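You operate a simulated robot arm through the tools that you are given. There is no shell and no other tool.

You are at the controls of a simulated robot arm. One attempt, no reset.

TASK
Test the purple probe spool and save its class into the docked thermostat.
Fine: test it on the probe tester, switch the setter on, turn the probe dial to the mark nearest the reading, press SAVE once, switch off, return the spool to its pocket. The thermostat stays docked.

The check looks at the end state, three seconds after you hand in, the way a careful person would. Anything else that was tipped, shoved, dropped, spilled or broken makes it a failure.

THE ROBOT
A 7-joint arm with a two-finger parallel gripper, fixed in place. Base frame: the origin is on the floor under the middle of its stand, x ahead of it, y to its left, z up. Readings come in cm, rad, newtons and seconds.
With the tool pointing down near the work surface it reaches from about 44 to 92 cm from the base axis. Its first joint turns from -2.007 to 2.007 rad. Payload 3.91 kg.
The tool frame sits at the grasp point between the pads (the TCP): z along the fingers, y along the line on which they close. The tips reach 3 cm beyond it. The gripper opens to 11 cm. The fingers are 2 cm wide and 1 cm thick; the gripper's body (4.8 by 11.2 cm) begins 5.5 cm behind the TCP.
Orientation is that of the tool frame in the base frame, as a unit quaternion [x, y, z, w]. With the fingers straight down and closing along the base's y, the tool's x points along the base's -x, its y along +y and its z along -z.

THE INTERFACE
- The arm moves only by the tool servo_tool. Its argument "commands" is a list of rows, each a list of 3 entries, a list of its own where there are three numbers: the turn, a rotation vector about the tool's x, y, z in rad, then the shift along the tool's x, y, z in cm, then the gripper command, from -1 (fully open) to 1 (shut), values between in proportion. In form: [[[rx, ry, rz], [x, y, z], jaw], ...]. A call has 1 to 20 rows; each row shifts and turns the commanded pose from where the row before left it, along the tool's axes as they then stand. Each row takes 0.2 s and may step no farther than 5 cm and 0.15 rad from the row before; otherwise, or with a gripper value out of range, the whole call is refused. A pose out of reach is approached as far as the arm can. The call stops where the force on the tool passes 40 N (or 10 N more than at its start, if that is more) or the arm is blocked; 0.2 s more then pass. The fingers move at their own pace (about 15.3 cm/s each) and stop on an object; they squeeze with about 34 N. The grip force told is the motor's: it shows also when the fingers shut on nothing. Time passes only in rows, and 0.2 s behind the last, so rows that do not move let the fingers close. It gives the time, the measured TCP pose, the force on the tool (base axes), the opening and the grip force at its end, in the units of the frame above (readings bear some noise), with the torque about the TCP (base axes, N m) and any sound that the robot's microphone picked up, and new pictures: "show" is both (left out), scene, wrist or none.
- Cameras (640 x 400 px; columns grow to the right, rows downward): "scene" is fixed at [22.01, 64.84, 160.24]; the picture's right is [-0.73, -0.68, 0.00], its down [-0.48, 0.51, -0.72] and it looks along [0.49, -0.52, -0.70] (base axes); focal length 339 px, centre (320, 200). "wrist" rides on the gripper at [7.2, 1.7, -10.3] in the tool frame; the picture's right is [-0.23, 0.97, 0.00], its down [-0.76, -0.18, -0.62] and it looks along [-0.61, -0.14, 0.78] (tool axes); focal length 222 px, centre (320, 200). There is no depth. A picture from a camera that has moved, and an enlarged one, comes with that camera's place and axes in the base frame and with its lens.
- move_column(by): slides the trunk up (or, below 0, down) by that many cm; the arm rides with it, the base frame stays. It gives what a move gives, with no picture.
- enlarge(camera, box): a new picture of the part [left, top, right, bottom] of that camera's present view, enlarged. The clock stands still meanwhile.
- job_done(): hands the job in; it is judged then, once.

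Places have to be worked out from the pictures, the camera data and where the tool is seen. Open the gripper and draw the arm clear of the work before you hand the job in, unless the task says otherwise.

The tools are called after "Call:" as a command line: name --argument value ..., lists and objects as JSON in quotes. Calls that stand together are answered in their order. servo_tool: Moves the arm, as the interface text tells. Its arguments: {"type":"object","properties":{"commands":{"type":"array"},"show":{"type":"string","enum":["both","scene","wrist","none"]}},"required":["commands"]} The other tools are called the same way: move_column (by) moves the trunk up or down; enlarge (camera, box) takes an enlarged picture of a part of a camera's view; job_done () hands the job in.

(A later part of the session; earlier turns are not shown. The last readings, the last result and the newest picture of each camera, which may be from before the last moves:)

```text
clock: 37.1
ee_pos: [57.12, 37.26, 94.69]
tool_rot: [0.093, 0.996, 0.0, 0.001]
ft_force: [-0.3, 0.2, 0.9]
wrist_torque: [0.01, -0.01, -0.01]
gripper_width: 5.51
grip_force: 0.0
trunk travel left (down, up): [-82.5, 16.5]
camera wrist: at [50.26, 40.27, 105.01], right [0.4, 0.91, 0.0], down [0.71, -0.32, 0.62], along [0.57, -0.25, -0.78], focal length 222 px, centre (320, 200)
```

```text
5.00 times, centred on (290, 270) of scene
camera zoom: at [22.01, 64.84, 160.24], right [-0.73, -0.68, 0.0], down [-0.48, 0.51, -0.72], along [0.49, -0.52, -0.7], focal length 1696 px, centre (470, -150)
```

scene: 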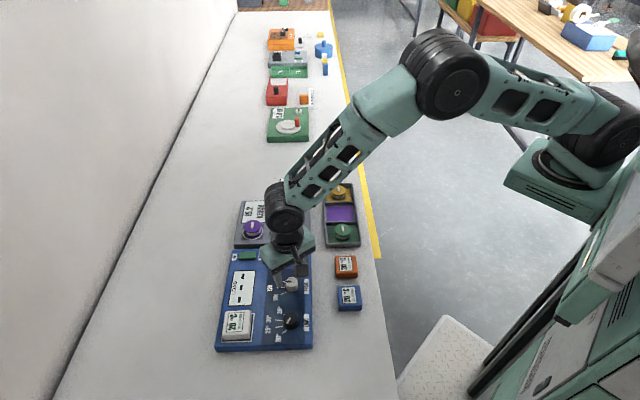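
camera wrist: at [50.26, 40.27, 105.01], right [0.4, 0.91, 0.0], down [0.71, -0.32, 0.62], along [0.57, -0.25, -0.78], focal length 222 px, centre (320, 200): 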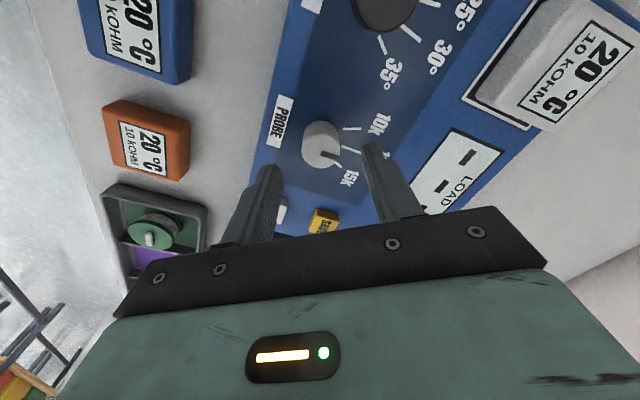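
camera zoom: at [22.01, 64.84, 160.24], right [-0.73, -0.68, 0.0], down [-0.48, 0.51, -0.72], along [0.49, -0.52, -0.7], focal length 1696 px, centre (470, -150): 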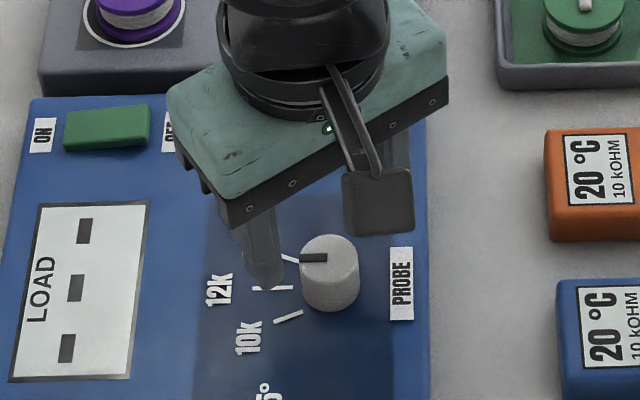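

The knob (top ≈89.7) is centred between the fingers. I lower 3.7 cm so the tips straddle the knob ~0.7 cm above the panel.

Call:
servo_tool --commands '[[[0, 0, 0], [0, 0, 1.5], 0], [[0, 0, 0], [0, 0, 1.2], 0], [[0, 0, 0], [0, 0, 0.9], 0], [[0, 0, 0], [0, 0, 0], 0]]' --show "wrist"

Call:
enlarge --camera "wrist" --box '[220, 80, 420, 240]'

Call:
enlarge --camera "scene" --box '[250, 230, 330, 310]'

```text
clock: 38.1
ee_pos: [57.19, 37.09, 91.25]
tool_rot: [0.093, 0.996, 0.001, 0.0]
ft_force: [0.0, 0.3, -0.6]
wrist_torque: [0.02, 0.0, 0.02]
gripper_width: 5.49
grip_force: 0.1
trunk travel left (down, up): [-82.5, 16.5]
camera wrist: at [50.33, 40.25, 101.58], right [0.4, 0.91, 0.0], down [0.71, -0.32, 0.62], along [0.57, -0.25, -0.78], focal length 222 px, centre (320, 200)
```

wrist: 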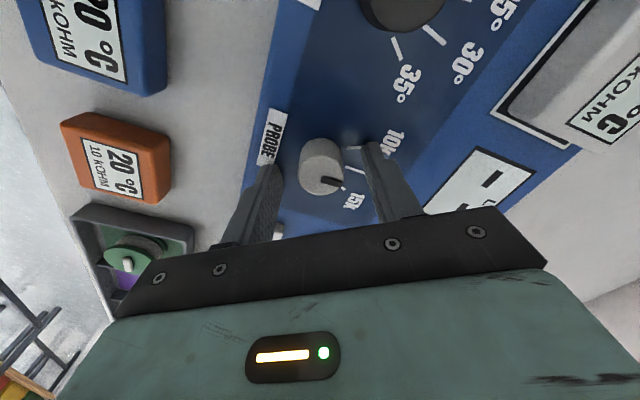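

```text
2.50 times, centred on (320, 160) of wrist
camera zoom: at [50.33, 40.25, 101.58], right [0.4, 0.91, 0.0], down [0.71, -0.32, 0.62], along [0.57, -0.25, -0.78], focal length 555 px, centre (320, 300)
```

zoom: 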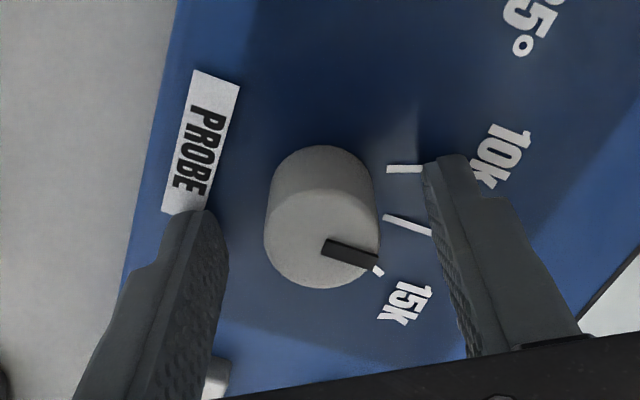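

```text
5.00 times, centred on (290, 270) of scene
camera zoom: at [22.01, 64.84, 160.24], right [-0.73, -0.68, 0.0], down [-0.48, 0.51, -0.72], along [0.49, -0.52, -0.7], focal length 1696 px, centre (470, -150)
```

zoom: 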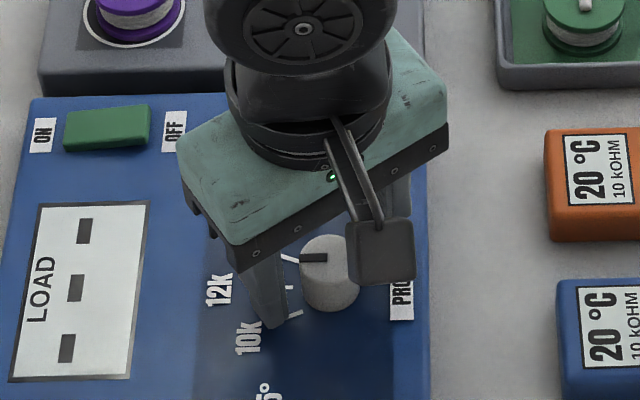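

Centred. I close on the knob.

Call:
servo_tool --commands '[[[0, 0, 0], [0, 0, 0], 0.4], [[0, 0, 0], [0, 0, 0], 1], [[0, 0, 0], [0, 0, 0], 1]]' --show "none"

```text
clock: 38.9
ee_pos: [57.3, 37.32, 91.3]
tool_rot: [0.094, 0.996, 0.001, 0.001]
ft_force: [2.6, 9.6, -3.1]
wrist_torque: [0.04, -0.39, -0.03]
gripper_width: 2.75
grip_force: 45.1
trunk travel left (down, up): [-82.5, 16.5]
```

Knob gripped (2.75 cm). I turn the tool +0.70 rad about its z (clockwise from above).

Call:
servo_tool --commands '[[[0, 0, 0.1], [0, 0, 0], 1], [[0, 0, 0.1], [0, 0, 0], 1], [[0, 0, 0.1], [0, 0, 0], 1], [[0, 0, 0.1], [0, 0, 0], 1], [[0, 0, 0.1], [0, 0, 0], 1], [[0, 0, 0.1], [0, 0, 0], 1], [[0, 0, 0.1], [0, 0, 0], 1], [[0, 0, 0], [0, 0, 0], 1]]' --show "both"

Call:
enlarge --camera "wrist" --box '[220, 80, 420, 240]'

Call:
enlarge --camera "scene" --box '[250, 230, 330, 310]'

```text
clock: 40.7
ee_pos: [57.2, 37.22, 91.31]
tool_rot: [0.43, 0.903, 0.0, 0.001]
ft_force: [-0.7, -9.8, 5.4]
wrist_torque: [-0.51, -0.14, -0.02]
gripper_width: 2.72
grip_force: 45.4
trunk travel left (down, up): [-82.5, 16.5]
camera wrist: at [53.8, 43.92, 101.59], right [0.9, 0.44, 0.0], down [0.34, -0.7, 0.62], along [0.27, -0.56, -0.78], focal length 222 px, centre (320, 200)
```

scene: 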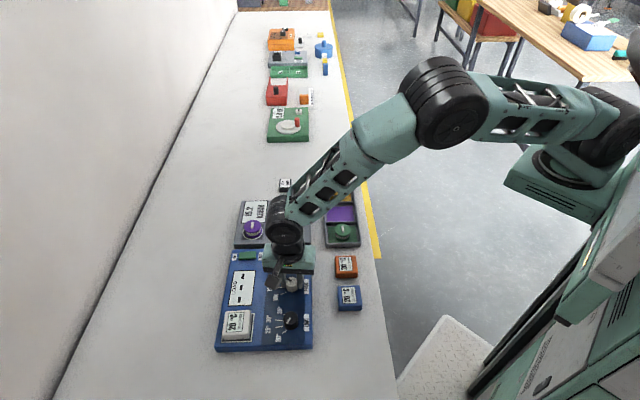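
wrist: 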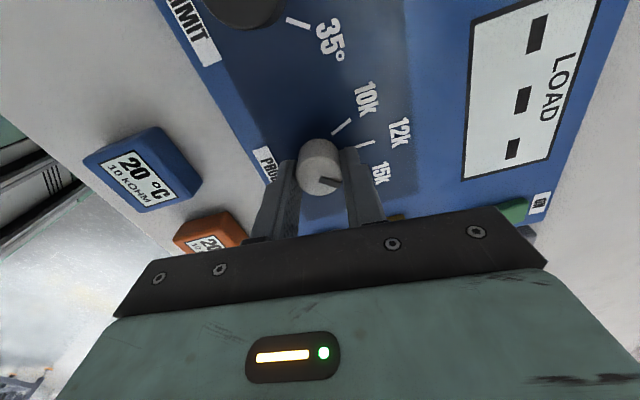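

```text
2.50 times, centred on (320, 160) of wrist
camera zoom: at [53.8, 43.92, 101.59], right [0.9, 0.44, 0.0], down [0.34, -0.7, 0.62], along [0.27, -0.56, -0.78], focal length 555 px, centre (320, 300)
```

zoom: 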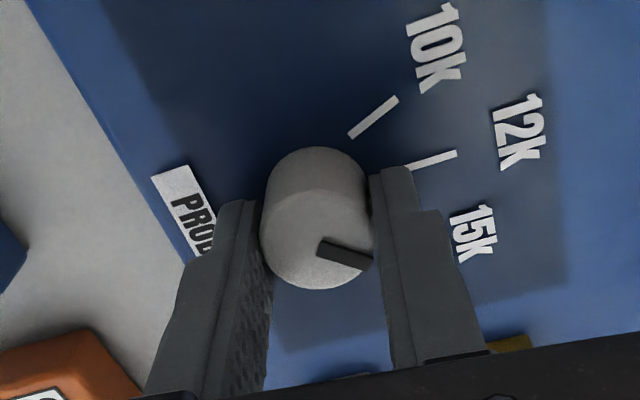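

```text
5.00 times, centred on (290, 270) of scene
camera zoom: at [22.01, 64.84, 160.24], right [-0.73, -0.68, 0.0], down [-0.48, 0.51, -0.72], along [0.49, -0.52, -0.7], focal length 1696 px, centre (470, -150)
```

zoom: 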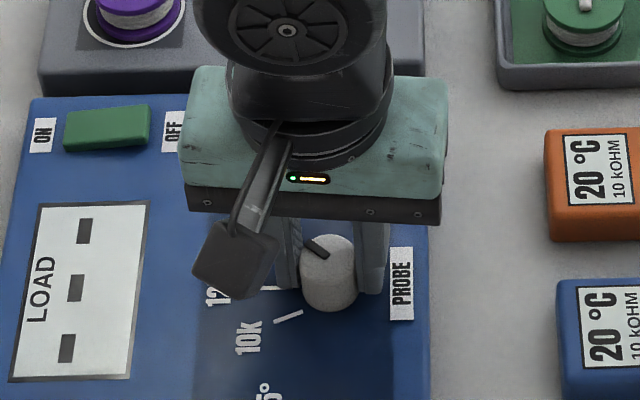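

The knob followed (40° turned). I open the fingers and rise to verify the pointer.

Call:
servo_tool --commands '[[[0, 0, 0], [0, 0, 0], 0.3], [[0, 0, 0], [0, 0, 0], 0], [[0, 0, 0], [0, 0, 0], 0], [[0, 0, 0], [0, 0, -1.5], 0], [[0, 0, 0], [0, 0, -2.5], 0], [[0, 0, 0], [0, 0, -3], 0], [[0, 0, 0], [0, 0, -3], 0], [[0, 0, 0], [0, 0, 0], 0]]' --show "both"

Call:
enlarge --camera "wrist" --box '[220, 30, 420, 190]'

Call:
enlarge --camera "scene" --box '[264, 260, 314, 310]'

```text
clock: 42.5
ee_pos: [57.1, 37.33, 101.11]
tool_rot: [0.429, 0.903, 0.0, 0.001]
ft_force: [0.0, -0.7, -0.1]
wrist_torque: [0.0, 0.0, -0.03]
gripper_width: 5.52
grip_force: 0.1
trunk travel left (down, up): [-82.5, 16.5]
camera wrist: at [53.75, 44.16, 111.41], right [0.9, 0.44, 0.0], down [0.34, -0.7, 0.62], along [0.28, -0.56, -0.78], focal length 222 px, centre (320, 200)
```

scene: 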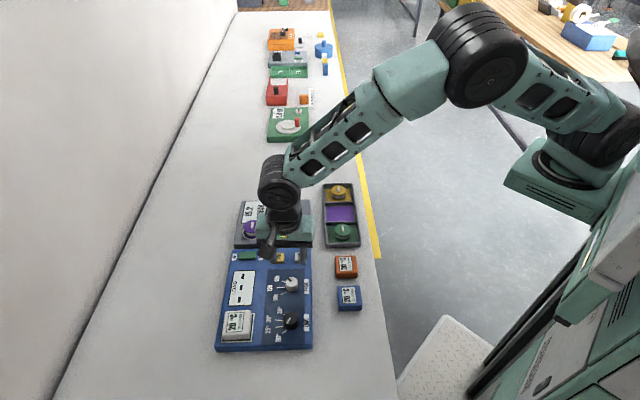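
wrist: 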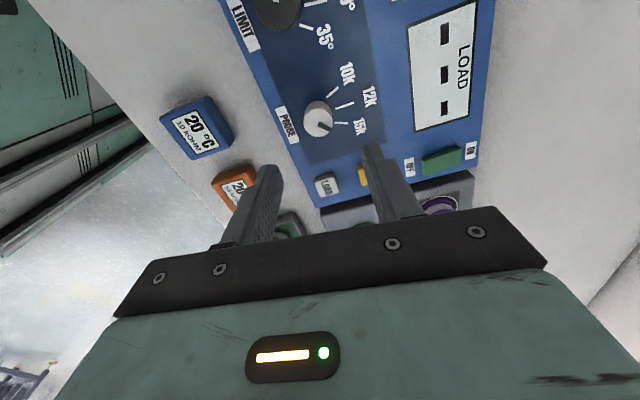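

```text
2.50 times, centred on (320, 110) of wrist
camera zoom: at [53.75, 44.16, 111.41], right [0.9, 0.44, 0.0], down [0.34, -0.7, 0.62], along [0.28, -0.56, -0.78], focal length 555 px, centre (320, 425)
```

zoom: 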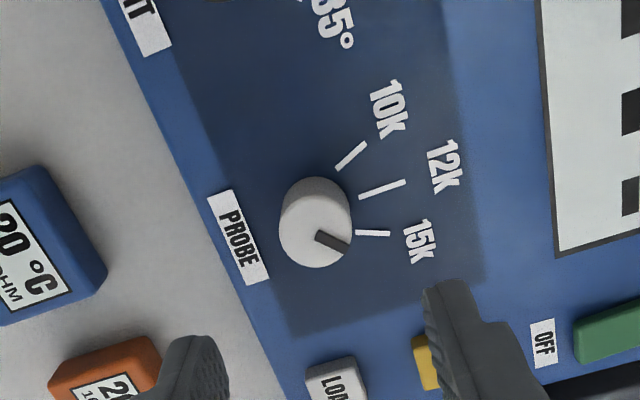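

```text
8.00 times, centred on (289, 285) of scene
camera zoom: at [22.01, 64.84, 160.24], right [-0.73, -0.68, 0.0], down [-0.48, 0.51, -0.72], along [0.49, -0.52, -0.7], focal length 2714 px, centre (568, -480)
```

zoom: 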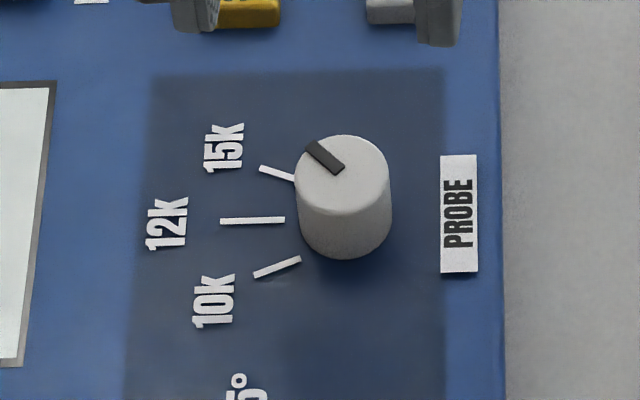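

The pointer is on 15k. Now SAVE at about (65.5, 33.9): I shut the fingers, square the yaw to 45°, and move above it.

Call:
servo_tool --commands '[[[0, 0, -0.103], [0, 0, 0], 1], [[0, 0, 0], [-2.1, 0.9, 0], 1], [[0, 0, 0], [-2.1, 0.9, 0], 1], [[0, 0, 0], [-2.1, 0.9, 0], 1], [[0, 0, 0], [-2.0, 0.8, 0], 1], [[0, 0, 0], [0, 0, 2.5], 1], [[0, 0, 0], [0, 0, 2.5], 1], [[0, 0, 0], [0, 0, 1.3], 1], [[0, 0, 0], [0, 0, 0], 1], [[0, 0, 0], [0, 0, 0], 1]]' --show "both"

Call:
enlarge --camera "wrist" --box '[220, 60, 420, 220]'

Call:
enlarge --camera "scene" --box '[230, 220, 320, 300]'

```text
clock: 44.7
ee_pos: [65.27, 33.91, 95.13]
tool_rot: [0.383, 0.924, 0.0, 0.001]
ft_force: [0.0, 0.4, -0.3]
wrist_torque: [0.01, 0.0, 0.01]
gripper_width: 0.0
grip_force: 34.2
trunk travel left (down, up): [-82.5, 16.5]
camera wrist: at [61.29, 40.26, 105.49], right [0.85, 0.53, 0.0], down [0.41, -0.66, 0.62], along [0.33, -0.53, -0.78], focal length 222 px, centre (320, 200)
```

scene: 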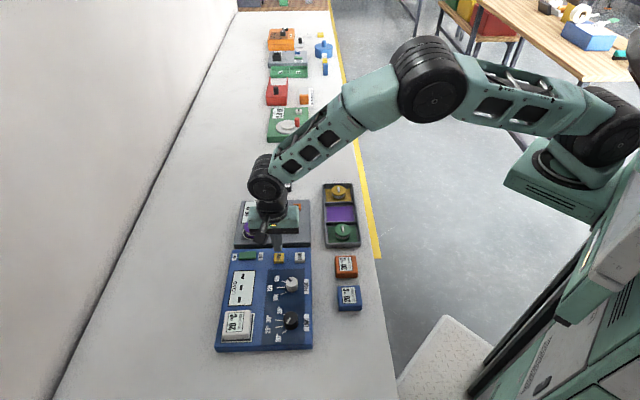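
wrist: 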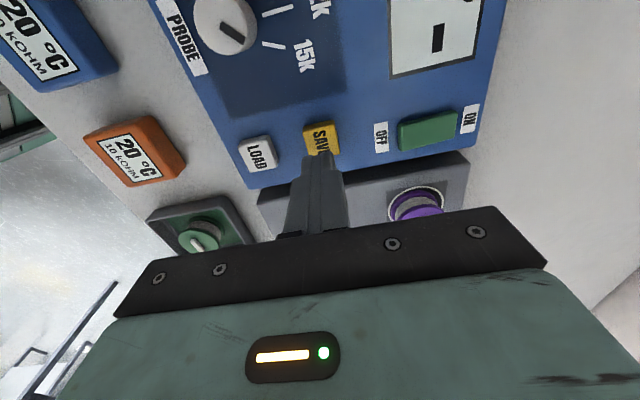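

```text
2.50 times, centred on (320, 140) of wrist
camera zoom: at [61.29, 40.26, 105.49], right [0.85, 0.53, 0.0], down [0.41, -0.66, 0.62], along [0.33, -0.53, -0.78], focal length 555 px, centre (320, 350)
```

zoom: 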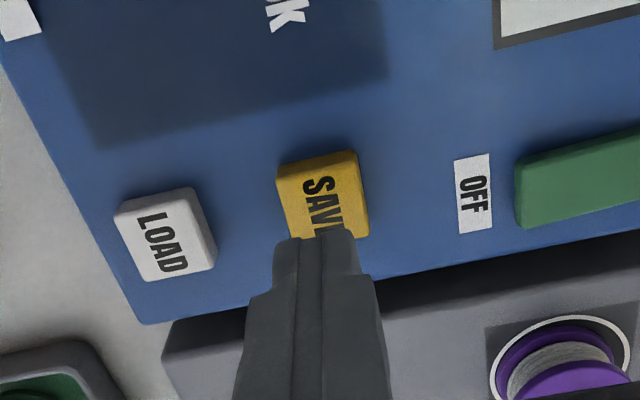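

```text
5.00 times, centred on (275, 260) of scene
camera zoom: at [22.01, 64.84, 160.24], right [-0.73, -0.68, 0.0], down [-0.48, 0.51, -0.72], along [0.49, -0.52, -0.7], focal length 1696 px, centre (545, -100)
```

zoom: 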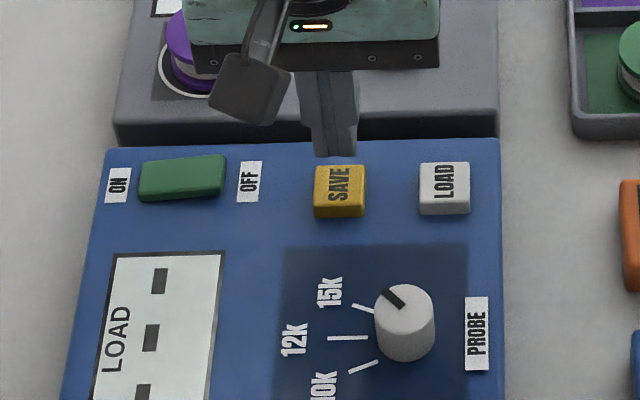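

Aligned with SAVE. I lower to just above, then press with small steps.

Call:
servo_tool --commands '[[[0, 0, 0], [0, 0, 1.5], 1], [[0, 0, 0], [0, 0, 1.2], 1], [[0, 0, 0], [0, 0, 0.3], 1], [[0, 0, 0], [0, 0, 0], 1]]' --show "none"

```text
clock: 45.7
ee_pos: [65.35, 34.03, 92.01]
tool_rot: [0.382, 0.924, 0.001, 0.002]
ft_force: [-0.2, -0.9, -0.2]
wrist_torque: [0.0, 0.01, 0.0]
gripper_width: 0.01
grip_force: 34.1
trunk travel left (down, up): [-82.5, 16.5]
```

No contact yet at 92.0; I continue in small steps.

Call:
servo_tool --commands '[[[0, 0, 0], [0, 0, 0.2], 1], [[0, 0, 0], [0, 0, 0.2], 1], [[0, 0, 0], [0, 0, 0], 1]]' --show "none"

```text
clock: 46.5
ee_pos: [65.46, 34.0, 91.67]
tool_rot: [0.382, 0.924, 0.0, 0.001]
ft_force: [2.2, -1.6, 2.3]
wrist_torque: [0.01, -0.07, 0.03]
gripper_width: 0.0
grip_force: 33.3
trunk travel left (down, up): [-82.5, 16.5]
heard: click
```

Click heard on SAVE. I rise straight up and check the thermostat and setter display.

Call:
servo_tool --commands '[[[0, 0, 0], [0, 0, -1.0], 1], [[0, 0, 0], [0, 0, -2.5], 1], [[0, 0, 0], [0, 0, -3.0], 1], [[0, 0, 0], [0, 0, -1.5], 1], [[0, 0, 0], [0, 0, 0], 1]]' --show "both"

Call:
enlarge --camera "scene" --box '[210, 240, 320, 350]'

Call:
enlarge --camera "scene" --box '[215, 260, 265, 350]'

```text
clock: 47.7
ee_pos: [65.48, 34.06, 99.9]
tool_rot: [0.382, 0.924, 0.0, 0.001]
ft_force: [-0.3, -0.6, 0.4]
wrist_torque: [0.02, 0.01, 0.0]
gripper_width: 0.01
grip_force: 33.9
trunk travel left (down, up): [-82.5, 16.5]
camera wrist: at [61.48, 40.42, 110.12], right [0.85, 0.53, 0.0], down [0.41, -0.66, 0.62], along [0.33, -0.53, -0.78], focal length 222 px, centre (320, 200)
```

scene: 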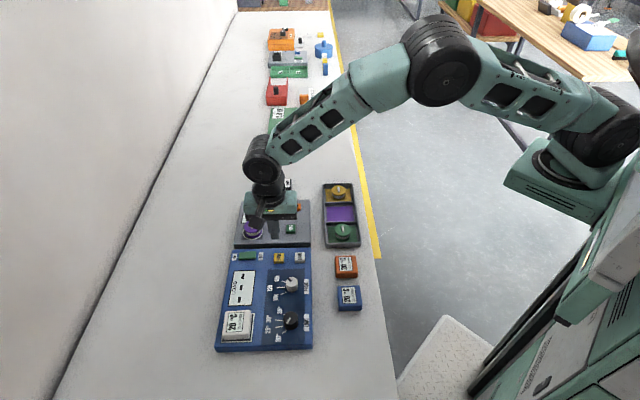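
wrist: 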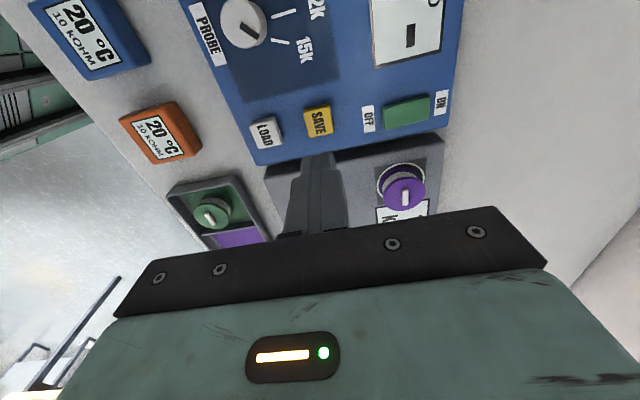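

```text
3.64 times, centred on (265, 295) of scene
camera zoom: at [22.01, 64.84, 160.24], right [-0.73, -0.68, 0.0], down [-0.48, 0.51, -0.72], along [0.49, -0.52, -0.7], focal length 1234 px, centre (520, -146)
```

zoom: 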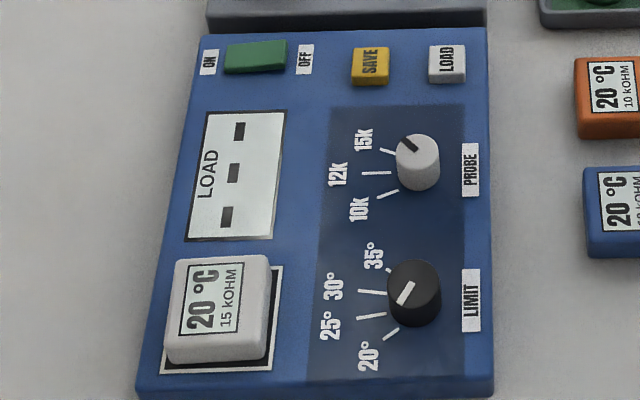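

```text
4.44 times, centred on (240, 305) of scene
camera zoom: at [22.01, 64.84, 160.24], right [-0.73, -0.68, 0.0], down [-0.48, 0.51, -0.72], along [0.49, -0.52, -0.7], focal length 1508 px, centre (676, -267)
```

zoom: 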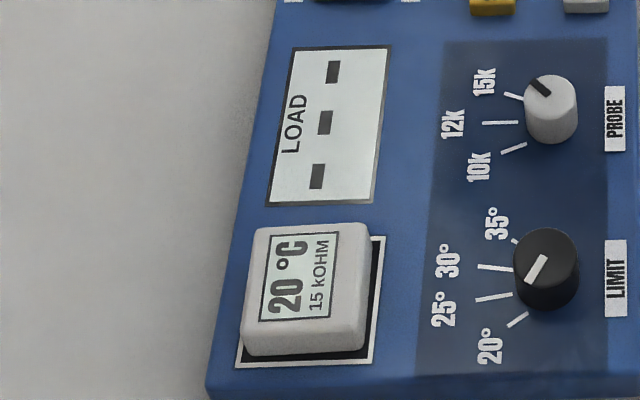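

The thermostat now reads "20 °C 15 kOHM", still docked. Next, switch off: I move above the raised OFF end (≈(70.85, 38.0)).

Call:
servo_tool --commands '[[[0, 0, 0], [-0.5, 2.3, 0], 1], [[0, 0, 0], [-0.5, 2.3, 0], 1], [[0, 0, 0], [0, 2.0, 0], 1], [[0, 0, 0], [0, 0, 2.5], 1], [[0, 0, 0], [0, 0, 2.5], 1], [[0, 0, 0], [0, 0, 1.2], 1], [[0, 0, 0], [0, 0, 0], 1], [[0, 0, 0], [0, 0, 0], 1]]' --show "both"

Call:
enlarge --camera "wrist" --box '[220, 60, 420, 220]'

Call:
enlarge --camera "scene" --box '[210, 210, 290, 280]'

```text
clock: 49.5
ee_pos: [70.76, 38.06, 93.61]
tool_rot: [0.382, 0.924, 0.001, 0.001]
ft_force: [-0.2, 0.8, 0.3]
wrist_torque: [-0.01, 0.0, 0.0]
gripper_width: 0.0
grip_force: 33.7
trunk travel left (down, up): [-82.5, 16.5]
camera wrist: at [66.77, 44.44, 103.87], right [0.85, 0.53, 0.0], down [0.41, -0.66, 0.62], along [0.33, -0.53, -0.78], focal length 222 px, centre (320, 200)
```

scene: 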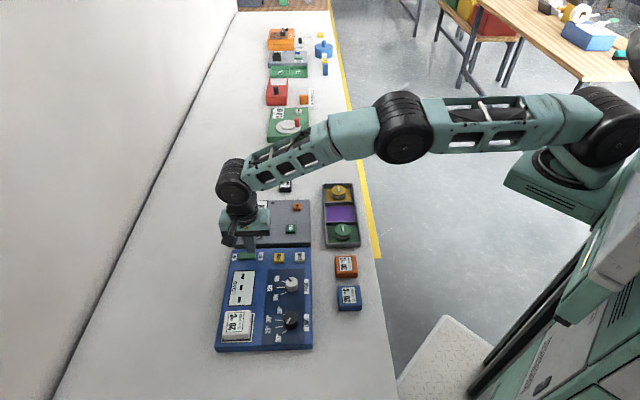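
wrist: 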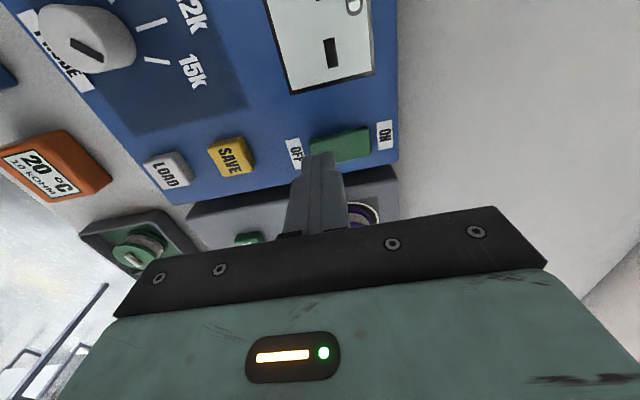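

```text
2.50 times, centred on (320, 140) of wrist
camera zoom: at [66.77, 44.44, 103.87], right [0.85, 0.53, 0.0], down [0.41, -0.66, 0.62], along [0.33, -0.53, -0.78], focal length 555 px, centre (320, 350)
```

zoom: 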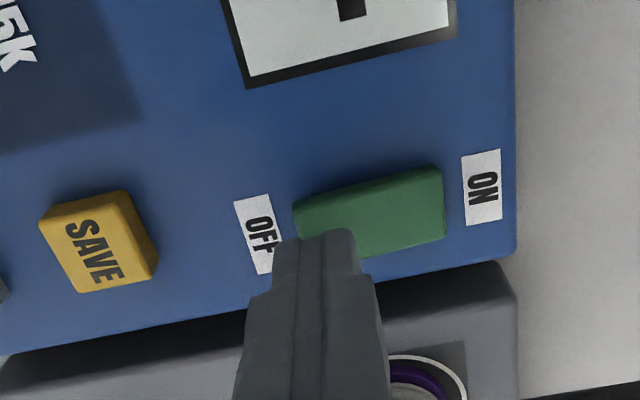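

```text
5.71 times, centred on (250, 245) of scene
camera zoom: at [22.01, 64.84, 160.24], right [-0.73, -0.68, 0.0], down [-0.48, 0.51, -0.72], along [0.49, -0.52, -0.7], focal length 1938 px, centre (720, -57)
```

zoom: 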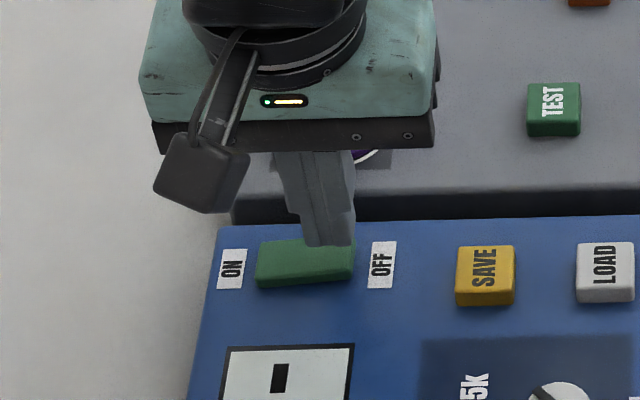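

The closed fingers sit over the OFF end. I press down in small steps.

Call:
servo_tool --commands '[[[0, 0, 0], [0, 0, 1.0], 1], [[0, 0, 0], [0, 0, 0.3], 1], [[0, 0, 0], [0, 0, 0.2], 1], [[0, 0, 0], [0, 0, 0], 1]]' --show "none"

Call:
enlarge --camera "scene" --box '[210, 210, 290, 280]'

```text
clock: 50.5
ee_pos: [70.88, 37.98, 91.91]
tool_rot: [0.381, 0.924, 0.001, 0.0]
ft_force: [0.6, -0.3, 0.4]
wrist_torque: [-0.02, 0.03, 0.01]
gripper_width: 0.0
grip_force: 34.3
trunk travel left (down, up): [-82.5, 16.5]
```

```text
5.71 times, centred on (250, 245) of scene
camera zoom: at [22.01, 64.84, 160.24], right [-0.73, -0.68, 0.0], down [-0.48, 0.51, -0.72], along [0.49, -0.52, -0.7], focal length 1938 px, centre (720, -57)
```

zoom: 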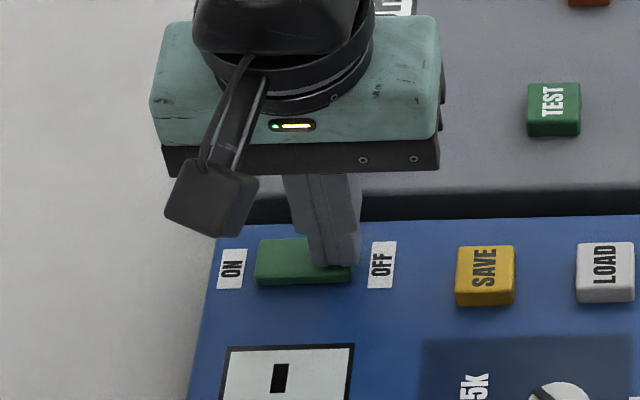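

The rocker appears to be tipping over. I press a little further to seat it fully.

Call:
servo_tool --commands '[[[0, 0, 0], [0, 0, 0.15], 1], [[0, 0, 0], [0, 0, 0.15], 1], [[0, 0, 0], [0, 0, 0], 1]]' --show "none"

```text
clock: 51.3
ee_pos: [70.7, 37.96, 91.8]
tool_rot: [0.382, 0.924, 0.002, 0.0]
ft_force: [-2.9, 0.0, 10.3]
wrist_torque: [0.03, 0.03, -0.01]
gripper_width: 0.0
grip_force: 33.6
trunk travel left (down, up): [-82.5, 16.5]
```

Contact at 10 N, bottomed. I rise and check the switch.

Call:
servo_tool --commands '[[[0, 0, 0], [0, 0, -1.0], 1], [[0, 0, 0], [0, 0, -2.5], 1], [[0, 0, 0], [0, 0, -3.0], 1], [[0, 0, 0], [0, -2.0, -2.0], 1], [[0, 0, 0], [0, -2.0, 0], 1], [[0, 0, 0], [0, 0, 0], 1]]' --show "both"

Call:
enlarge --camera "scene" --box '[228, 244, 278, 270]'

Call:
enlarge --camera "scene" --box '[210, 240, 320, 350]'

Call:
enlarge --camera "wrist" --box '[300, 60, 460, 200]'

```text
clock: 52.7
ee_pos: [67.76, 35.21, 100.13]
tool_rot: [0.382, 0.924, 0.0, 0.002]
ft_force: [0.1, 0.6, -0.4]
wrist_torque: [-0.02, -0.03, 0.02]
gripper_width: 0.0
grip_force: 33.9
trunk travel left (down, up): [-82.5, 16.5]
camera wrist: at [63.78, 41.5, 110.44], right [0.85, 0.53, 0.0], down [0.41, -0.66, 0.62], along [0.33, -0.53, -0.78], focal length 222 px, centre (320, 200)
```

scene: 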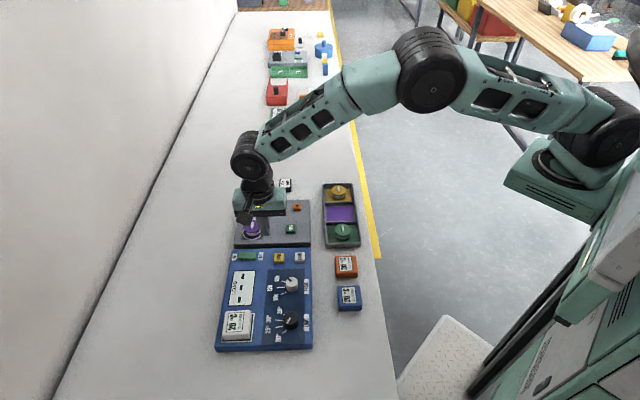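
wrist: 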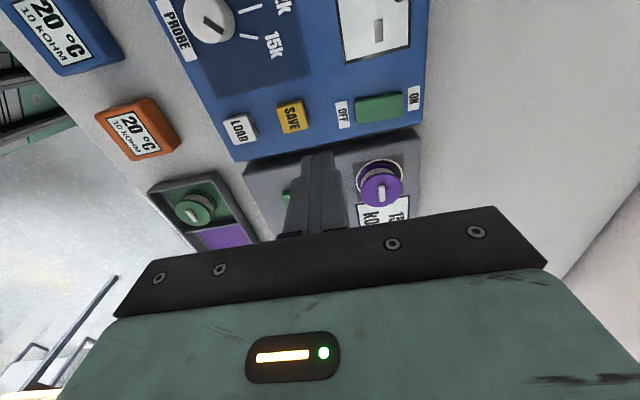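

```text
12.80 times, centred on (253, 257) of scene
camera zoom: at [22.01, 64.84, 160.24], right [-0.73, -0.68, 0.0], down [-0.48, 0.51, -0.72], along [0.49, -0.52, -0.7], focal length 4342 px, centre (1178, -530)
```

zoom: 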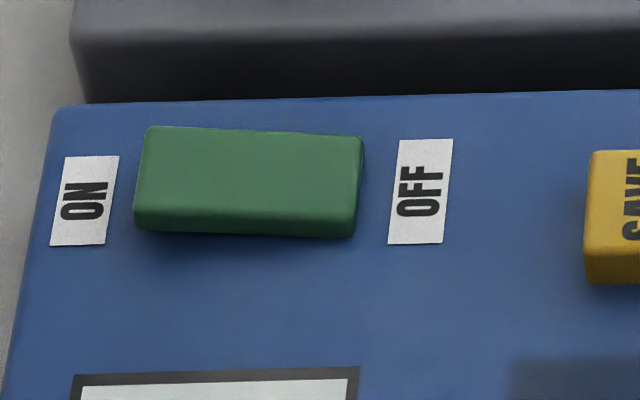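

```text
3.64 times, centred on (265, 295) of scene
camera zoom: at [22.01, 64.84, 160.24], right [-0.73, -0.68, 0.0], down [-0.48, 0.51, -0.72], along [0.49, -0.52, -0.7], focal length 1234 px, centre (520, -146)
```

zoom: 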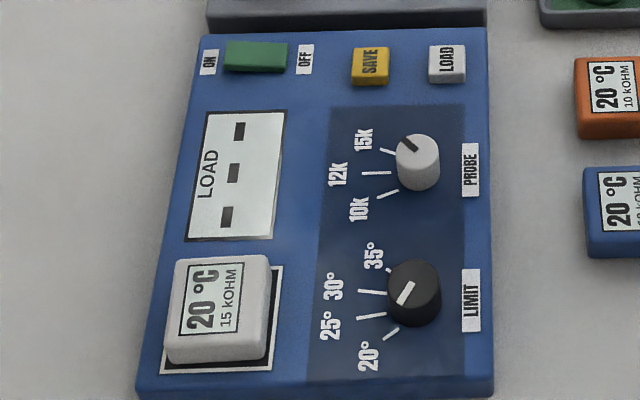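

```text
2.86 times, centred on (380, 130) of wrist
camera zoom: at [63.78, 41.5, 110.44], right [0.85, 0.53, 0.0], down [0.41, -0.66, 0.62], along [0.33, -0.53, -0.78], focal length 635 px, centre (149, 400)
```

zoom: 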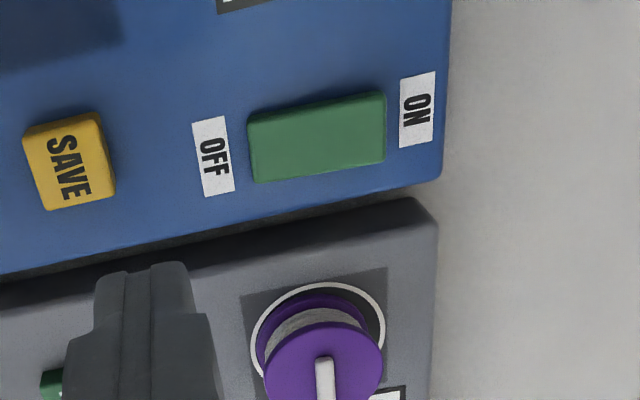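

The switch is OFF again, thermostat docked at 15 kOHM. Now I fetch the spool: open to ~6.2 cm and move above it at (77.6, 32.4).

Call:
servo_tool --commands '[[[0, 0, 0], [-2.25, 1.25, 0], 0.5], [[0, 0, 0], [-2.25, 1.25, 0], -0.13], [[0, 0, 0], [-2.25, 1.25, 0], -0.13], [[0, 0, 0], [-2.2, 1.2, 0], -0.13], [[0, 0, 0], [0, 0, 0], -0.13], [[0, 0, 0], [0, 0, 2.0], -0.13], [[0, 0, 0], [0, 0, 2.0], -0.13], [[0, 0, 0], [0, 0, 0], -0.13], [[0, 0, 0], [0, 0, 0], -0.13]]' --show "both"

Call:
enlarge --camera "wrist" --box '[220, 60, 420, 220]'

Call:
enlarge --camera "scene" --box '[210, 180, 290, 260]'

```text
clock: 54.7
ee_pos: [77.76, 32.3, 95.99]
tool_rot: [0.382, 0.924, 0.0, 0.001]
ft_force: [1.0, -0.2, -1.1]
wrist_torque: [-0.02, 0.0, -0.01]
gripper_width: 6.22
grip_force: 0.1
trunk travel left (down, up): [-82.5, 16.5]
camera wrist: at [73.77, 38.69, 106.34], right [0.85, 0.53, 0.0], down [0.41, -0.66, 0.62], along [0.33, -0.53, -0.78], focal length 222 px, centre (320, 200)
```

scene: 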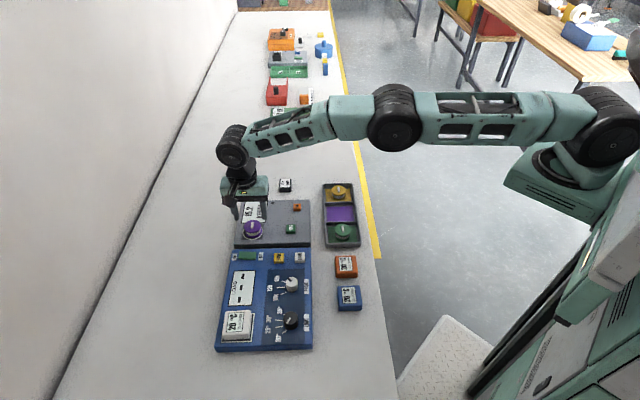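
wrist: 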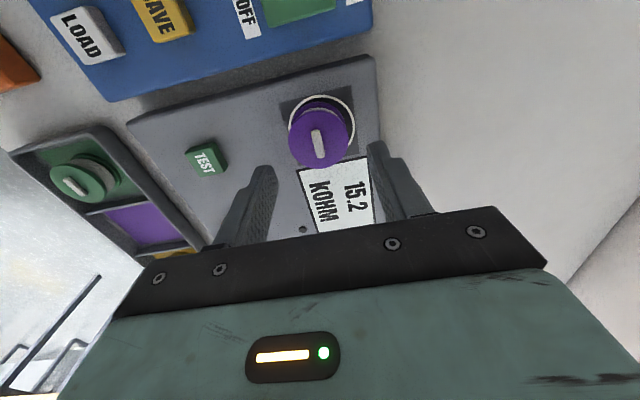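

```text
2.50 times, centred on (320, 140) of wrist
camera zoom: at [73.77, 38.69, 106.34], right [0.85, 0.53, 0.0], down [0.41, -0.66, 0.62], along [0.33, -0.53, -0.78], focal length 555 px, centre (320, 350)
```

zoom: 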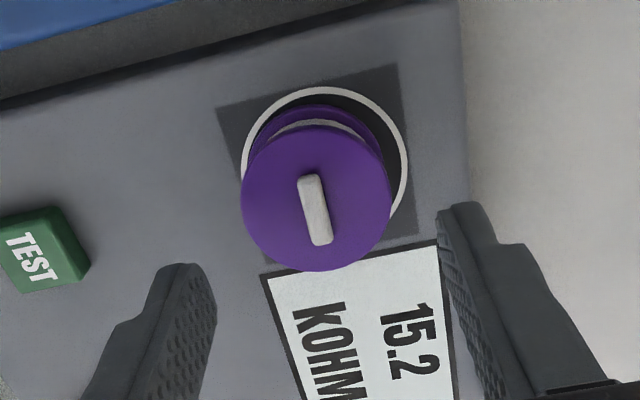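

```text
5.00 times, centred on (250, 220) of scene
camera zoom: at [22.01, 64.84, 160.24], right [-0.73, -0.68, 0.0], down [-0.48, 0.51, -0.72], along [0.49, -0.52, -0.7], focal length 1696 px, centre (670, 100)
```

zoom: 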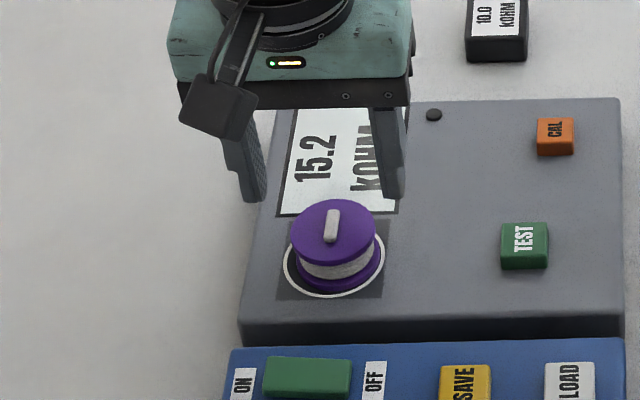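

The spool is about +0.2 in tool x, −0.1 in tool y from the axis. I correct and lower to TCP z≈91.25 around it.

Call:
servo_tool --commands '[[[0, 0, 0], [0.2, -0.1, 1.2], -0.13], [[0, 0, 0], [0, 0, 1.5], -0.13], [[0, 0, 0], [0, 0, 1.2], -0.13], [[0, 0, 0], [0, 0, 0.8], -0.13], [[0, 0, 0], [0, 0, 0], -0.13]]' --show "wrist"

Call:
enlarge --camera "wrist" --box '[220, 80, 420, 240]'

Call:
enlarge --camera "scene" --box '[210, 180, 290, 260]'

```text
clock: 55.9
ee_pos: [77.67, 32.54, 91.52]
tool_rot: [0.381, 0.924, 0.0, 0.002]
ft_force: [-0.2, 0.0, 0.4]
wrist_torque: [0.03, 0.01, -0.01]
gripper_width: 6.21
grip_force: 0.0
trunk travel left (down, up): [-82.5, 16.5]
camera wrist: at [73.66, 38.81, 101.73], right [0.85, 0.53, 0.0], down [0.41, -0.66, 0.62], along [0.33, -0.53, -0.78], focal length 222 px, centre (320, 200)
```

wrist: 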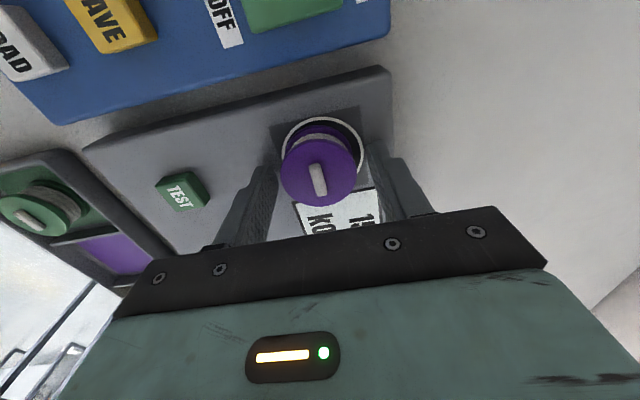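

```text
2.50 times, centred on (320, 160) of wrist
camera zoom: at [73.66, 38.81, 101.73], right [0.85, 0.53, 0.0], down [0.41, -0.66, 0.62], along [0.33, -0.53, -0.78], focal length 555 px, centre (320, 300)
```

zoom: 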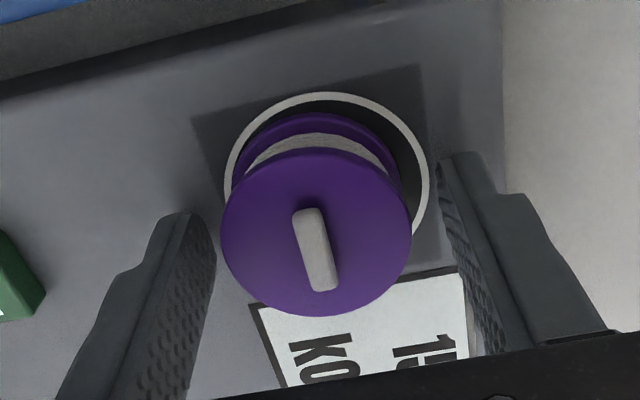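

```text
5.00 times, centred on (250, 220) of scene
camera zoom: at [22.01, 64.84, 160.24], right [-0.73, -0.68, 0.0], down [-0.48, 0.51, -0.72], along [0.49, -0.52, -0.7], focal length 1696 px, centre (670, 100)
```

zoom: 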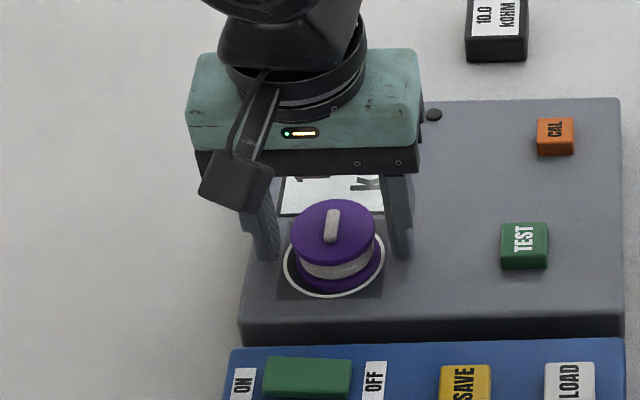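

Fingers flank the spool. I go 0.2 cm lower and close.

Call:
servo_tool --commands '[[[0, 0, 0], [0, 0, 0.2], -0.13], [[0, 0, 0], [0, 0, 0], 0.1], [[0, 0, 0], [0, 0, 0], 0.6], [[0, 0, 0], [0, 0, 0], 1], [[0, 0, 0], [0, 0, 0], 1]]' --show "none"

```text
clock: 57.1
ee_pos: [77.64, 32.38, 91.34]
tool_rot: [0.383, 0.924, 0.0, 0.001]
ft_force: [0.9, -0.3, 0.1]
wrist_torque: [-0.01, 0.01, 0.02]
gripper_width: 4.45
grip_force: 33.6
trunk travel left (down, up): [-82.5, 16.5]
```

Gripped (4.45 cm). I lift 9 cm and carry it back above the purple pocket.

Call:
servo_tool --commands '[[[0, 0, 0], [0, 0, -1.0], 1], [[0, 0, 0], [0, 0, -2.5], 1], [[0, 0, 0], [0, 0, -3.0], 1], [[0, 0, 0], [0, 0, -2.5], 1], [[0, 0, 0], [-1.2, -3.0, 0], 1], [[0, 0, 0], [-1.2, -4.0, 0], 1], [[0, 0, 0], [-1.2, -4.0, 0], 1], [[0, 0, 0], [-1.2, -4.0, 0], 1], [[0, 0, 0], [-1.2, -4.0, 0], 1], [[0, 0, 0], [-1.2, -3.0, 0], 1], [[0, 0, 0], [-1.1, -2.6, 0], 1], [[0, 0, 0], [0, 0, 0], 1], [[0, 0, 0], [0, 0, 0], 1]]' --show "both"

Call:
enlarge --camera "wrist" --box '[220, 20, 420, 220]'

Call:
enlarge --camera "scene" --box '[300, 150, 390, 250]'

```text
clock: 59.9
ee_pos: [84.95, 22.9, 98.97]
tool_rot: [0.382, 0.924, 0.0, 0.0]
ft_force: [0.1, 0.1, -1.3]
wrist_torque: [0.0, 0.0, -0.01]
gripper_width: 4.45
grip_force: 33.6
out of reach, approached as far as the arm can: row 3, 5, 6, 7, 8, 9, 10, 11
trunk travel left (down, up): [-82.5, 16.5]
camera wrist: at [80.86, 29.3, 109.2], right [0.85, 0.53, 0.0], down [0.41, -0.66, 0.62], along [0.33, -0.53, -0.78], focal length 222 px, centre (320, 200)
```

scene: 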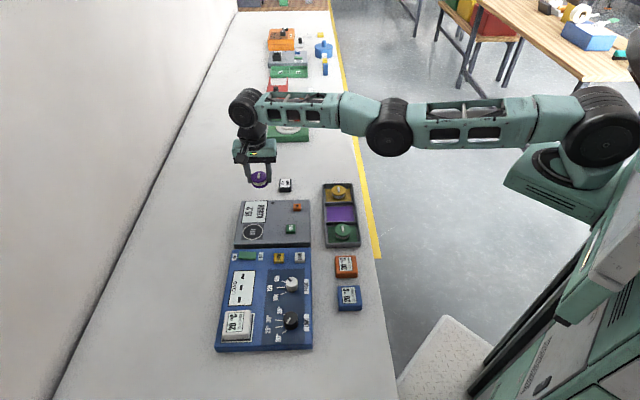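
wrist: 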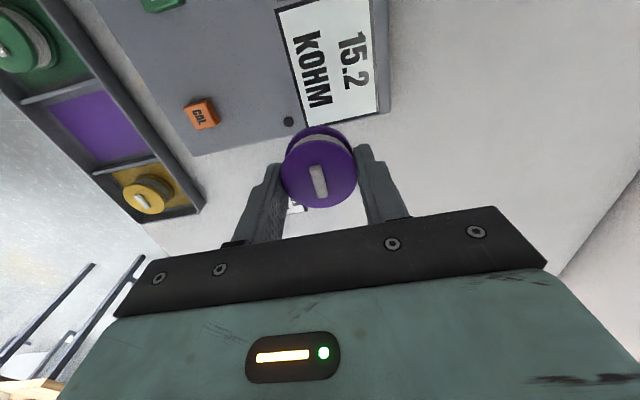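

```text
2.00 times, centred on (320, 120) of wrist
camera zoom: at [80.86, 29.3, 109.2], right [0.85, 0.53, 0.0], down [0.41, -0.66, 0.62], along [0.33, -0.53, -0.78], focal length 444 px, centre (320, 360)
```

zoom: 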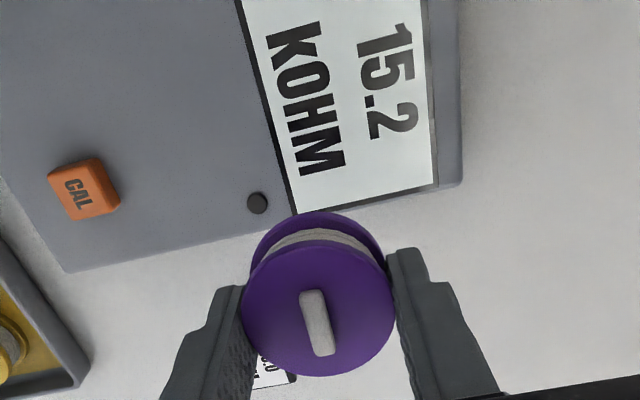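

```text
4.00 times, centred on (345, 200) of scene
camera zoom: at [22.01, 64.84, 160.24], right [-0.73, -0.68, 0.0], down [-0.48, 0.51, -0.72], along [0.49, -0.52, -0.7], focal length 1357 px, centre (220, 200)
```

zoom: 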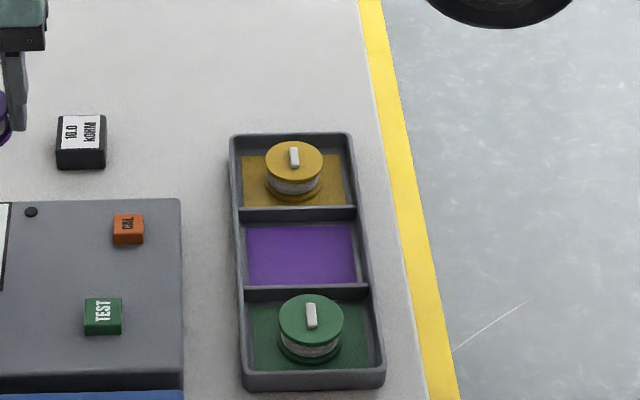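

The lift hit the reach envelope and the tool slid along it; it's now at (84.95, 22.9, 99), well above everything, spool still held. I move inward along −y of the tool in small steps and verify.

Call:
servo_tool --commands '[[[0, 0, 0], [0, -2.0, 0], 1], [[0, 0, 0], [0, -2.0, 0], 1], [[0, 0, 0], [0, 0, 0], 1]]' --show "scene"

```text
clock: 60.7
ee_pos: [85.19, 22.37, 98.85]
tool_rot: [0.382, 0.924, 0.0, 0.0]
ft_force: [-0.7, 0.5, -0.6]
wrist_torque: [-0.04, 0.01, 0.0]
gripper_width: 4.47
grip_force: 34.3
out of reach, approached as far as the arm can: row 1, 2
trunk travel left (down, up): [-82.5, 16.5]
```

scene: 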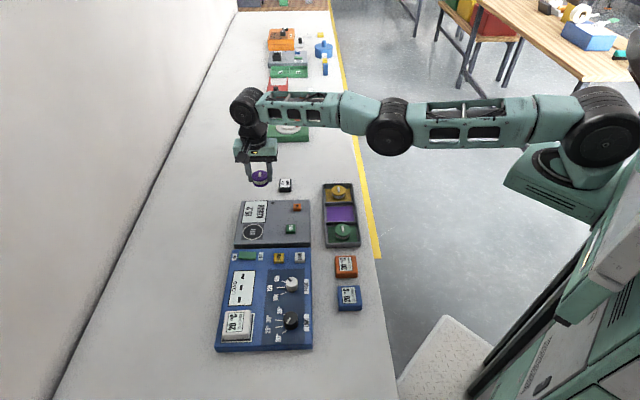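

The arm is straight (elbow at its extension limit), so it slides instead of retracting. Moving down should flex the elbow again; below is clear by ~7 cm, so I lower 3 cm and then try inward.

Call:
servo_tool --commands '[[[0, 0, 0], [0, 0, 1.5], 1], [[0, 0, 0], [0, 0, 1.5], 1], [[0, 0, 0], [0, 0, 0], 1]]' --show "scene"

```text
clock: 61.5
ee_pos: [85.01, 22.55, 95.6]
tool_rot: [0.382, 0.924, 0.0, 0.001]
ft_force: [0.3, -0.3, -0.4]
wrist_torque: [0.01, -0.02, 0.01]
gripper_width: 4.45
grip_force: 33.9
trunk travel left (down, up): [-82.5, 16.5]
```

scene: 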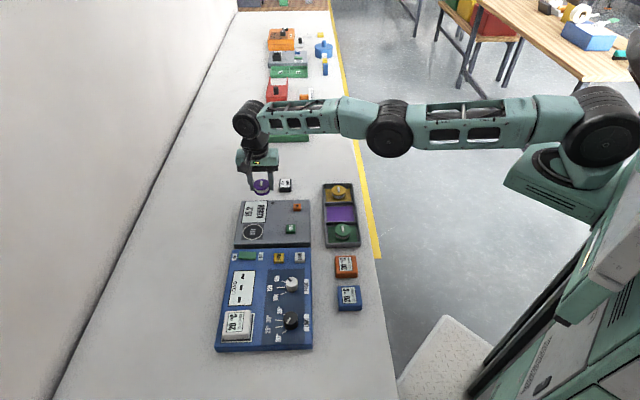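

That worked without a reach warning. Now I move inward (towards the shoulder) a little.

Call:
servo_tool --commands '[[[0, 0, 0], [0.4, -1.0, 0], 1], [[0, 0, 0], [0.5, -1.4, 0], 1], [[0, 0, 0], [0.5, -1.4, 0], 1], [[0, 0, 0], [0, 0, 0], 1]]' --show "scene"

```text
clock: 62.5
ee_pos: [84.68, 22.4, 95.56]
tool_rot: [0.381, 0.925, -0.001, -0.001]
ft_force: [0.7, 0.7, 0.5]
wrist_torque: [0.0, 0.01, 0.04]
gripper_width: 4.44
grip_force: 34.0
out of reach, approached as far as the arm can: row 1, 2, 3
trunk travel left (down, up): [-82.5, 16.5]
```

scene: 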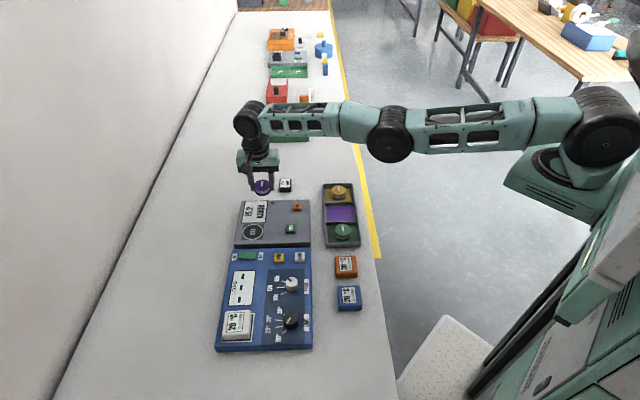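

Inward is still refused. I suspect the elbow is slightly past straight; I'll extend outward a bit (to pass through straight) while lowering, then command inward.

Call:
servo_tool --commands '[[[0, 0, 0], [-0.35, 0.93, 0.4], 1], [[0, 0, 0], [-0.35, 0.93, 0.4], 1], [[0, 0, 0], [0, 0, 0.4], 1], [[0, 0, 0], [0.7, -1.87, 0.3], 1], [[0, 0, 0], [0.7, -1.87, 0], 1], [[0, 0, 0], [0, 0, 0], 1]]' --show "scene"

```text
clock: 63.9
ee_pos: [84.45, 22.49, 94.53]
tool_rot: [0.383, 0.924, 0.0, 0.0]
ft_force: [0.0, 0.6, -1.3]
wrist_torque: [0.0, 0.03, 0.02]
gripper_width: 4.46
grip_force: 34.6
out of reach, approached as far as the arm can: row 1, 2, 4, 5
trunk travel left (down, up): [-82.5, 16.5]
```

scene: 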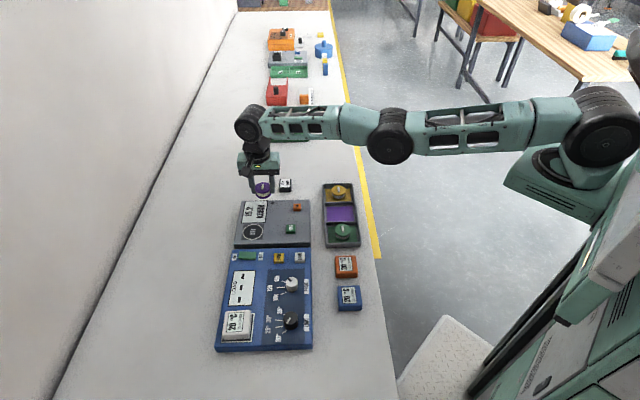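

Radial motion is singular here. A wrist-centred tilt (fingertips swinging inward while the wrist stays put) should flex the elbow via the pitch chain; clearances below are fine. I tilt 0.3 rad that way.

Call:
servo_tool --commands '[[[0.0933, 0.0354, 0], [0.76, -2.0, 0], 1], [[0.0933, 0.0354, 0], [0.76, -2.0, 0], 1], [[0.0933, 0.0354, 0], [0.76, -2.0, 0], 1], [[0, 0, 0], [0, 0, 0], 1]]' --show "scene"

```text
clock: 64.9
ee_pos: [78.97, 20.04, 95.03]
tool_rot: [0.378, 0.914, -0.109, -0.103]
ft_force: [0.0, -0.2, -1.3]
wrist_torque: [0.03, -0.01, -0.02]
gripper_width: 4.45
grip_force: 34.1
out of reach, approached as far as the arm can: row 3
trunk travel left (down, up): [-82.5, 16.5]
```

scene: 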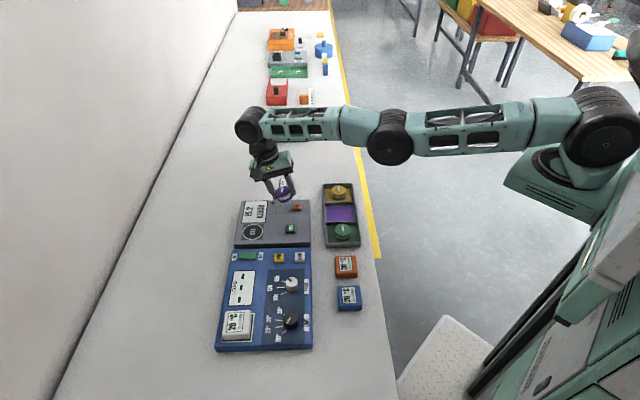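

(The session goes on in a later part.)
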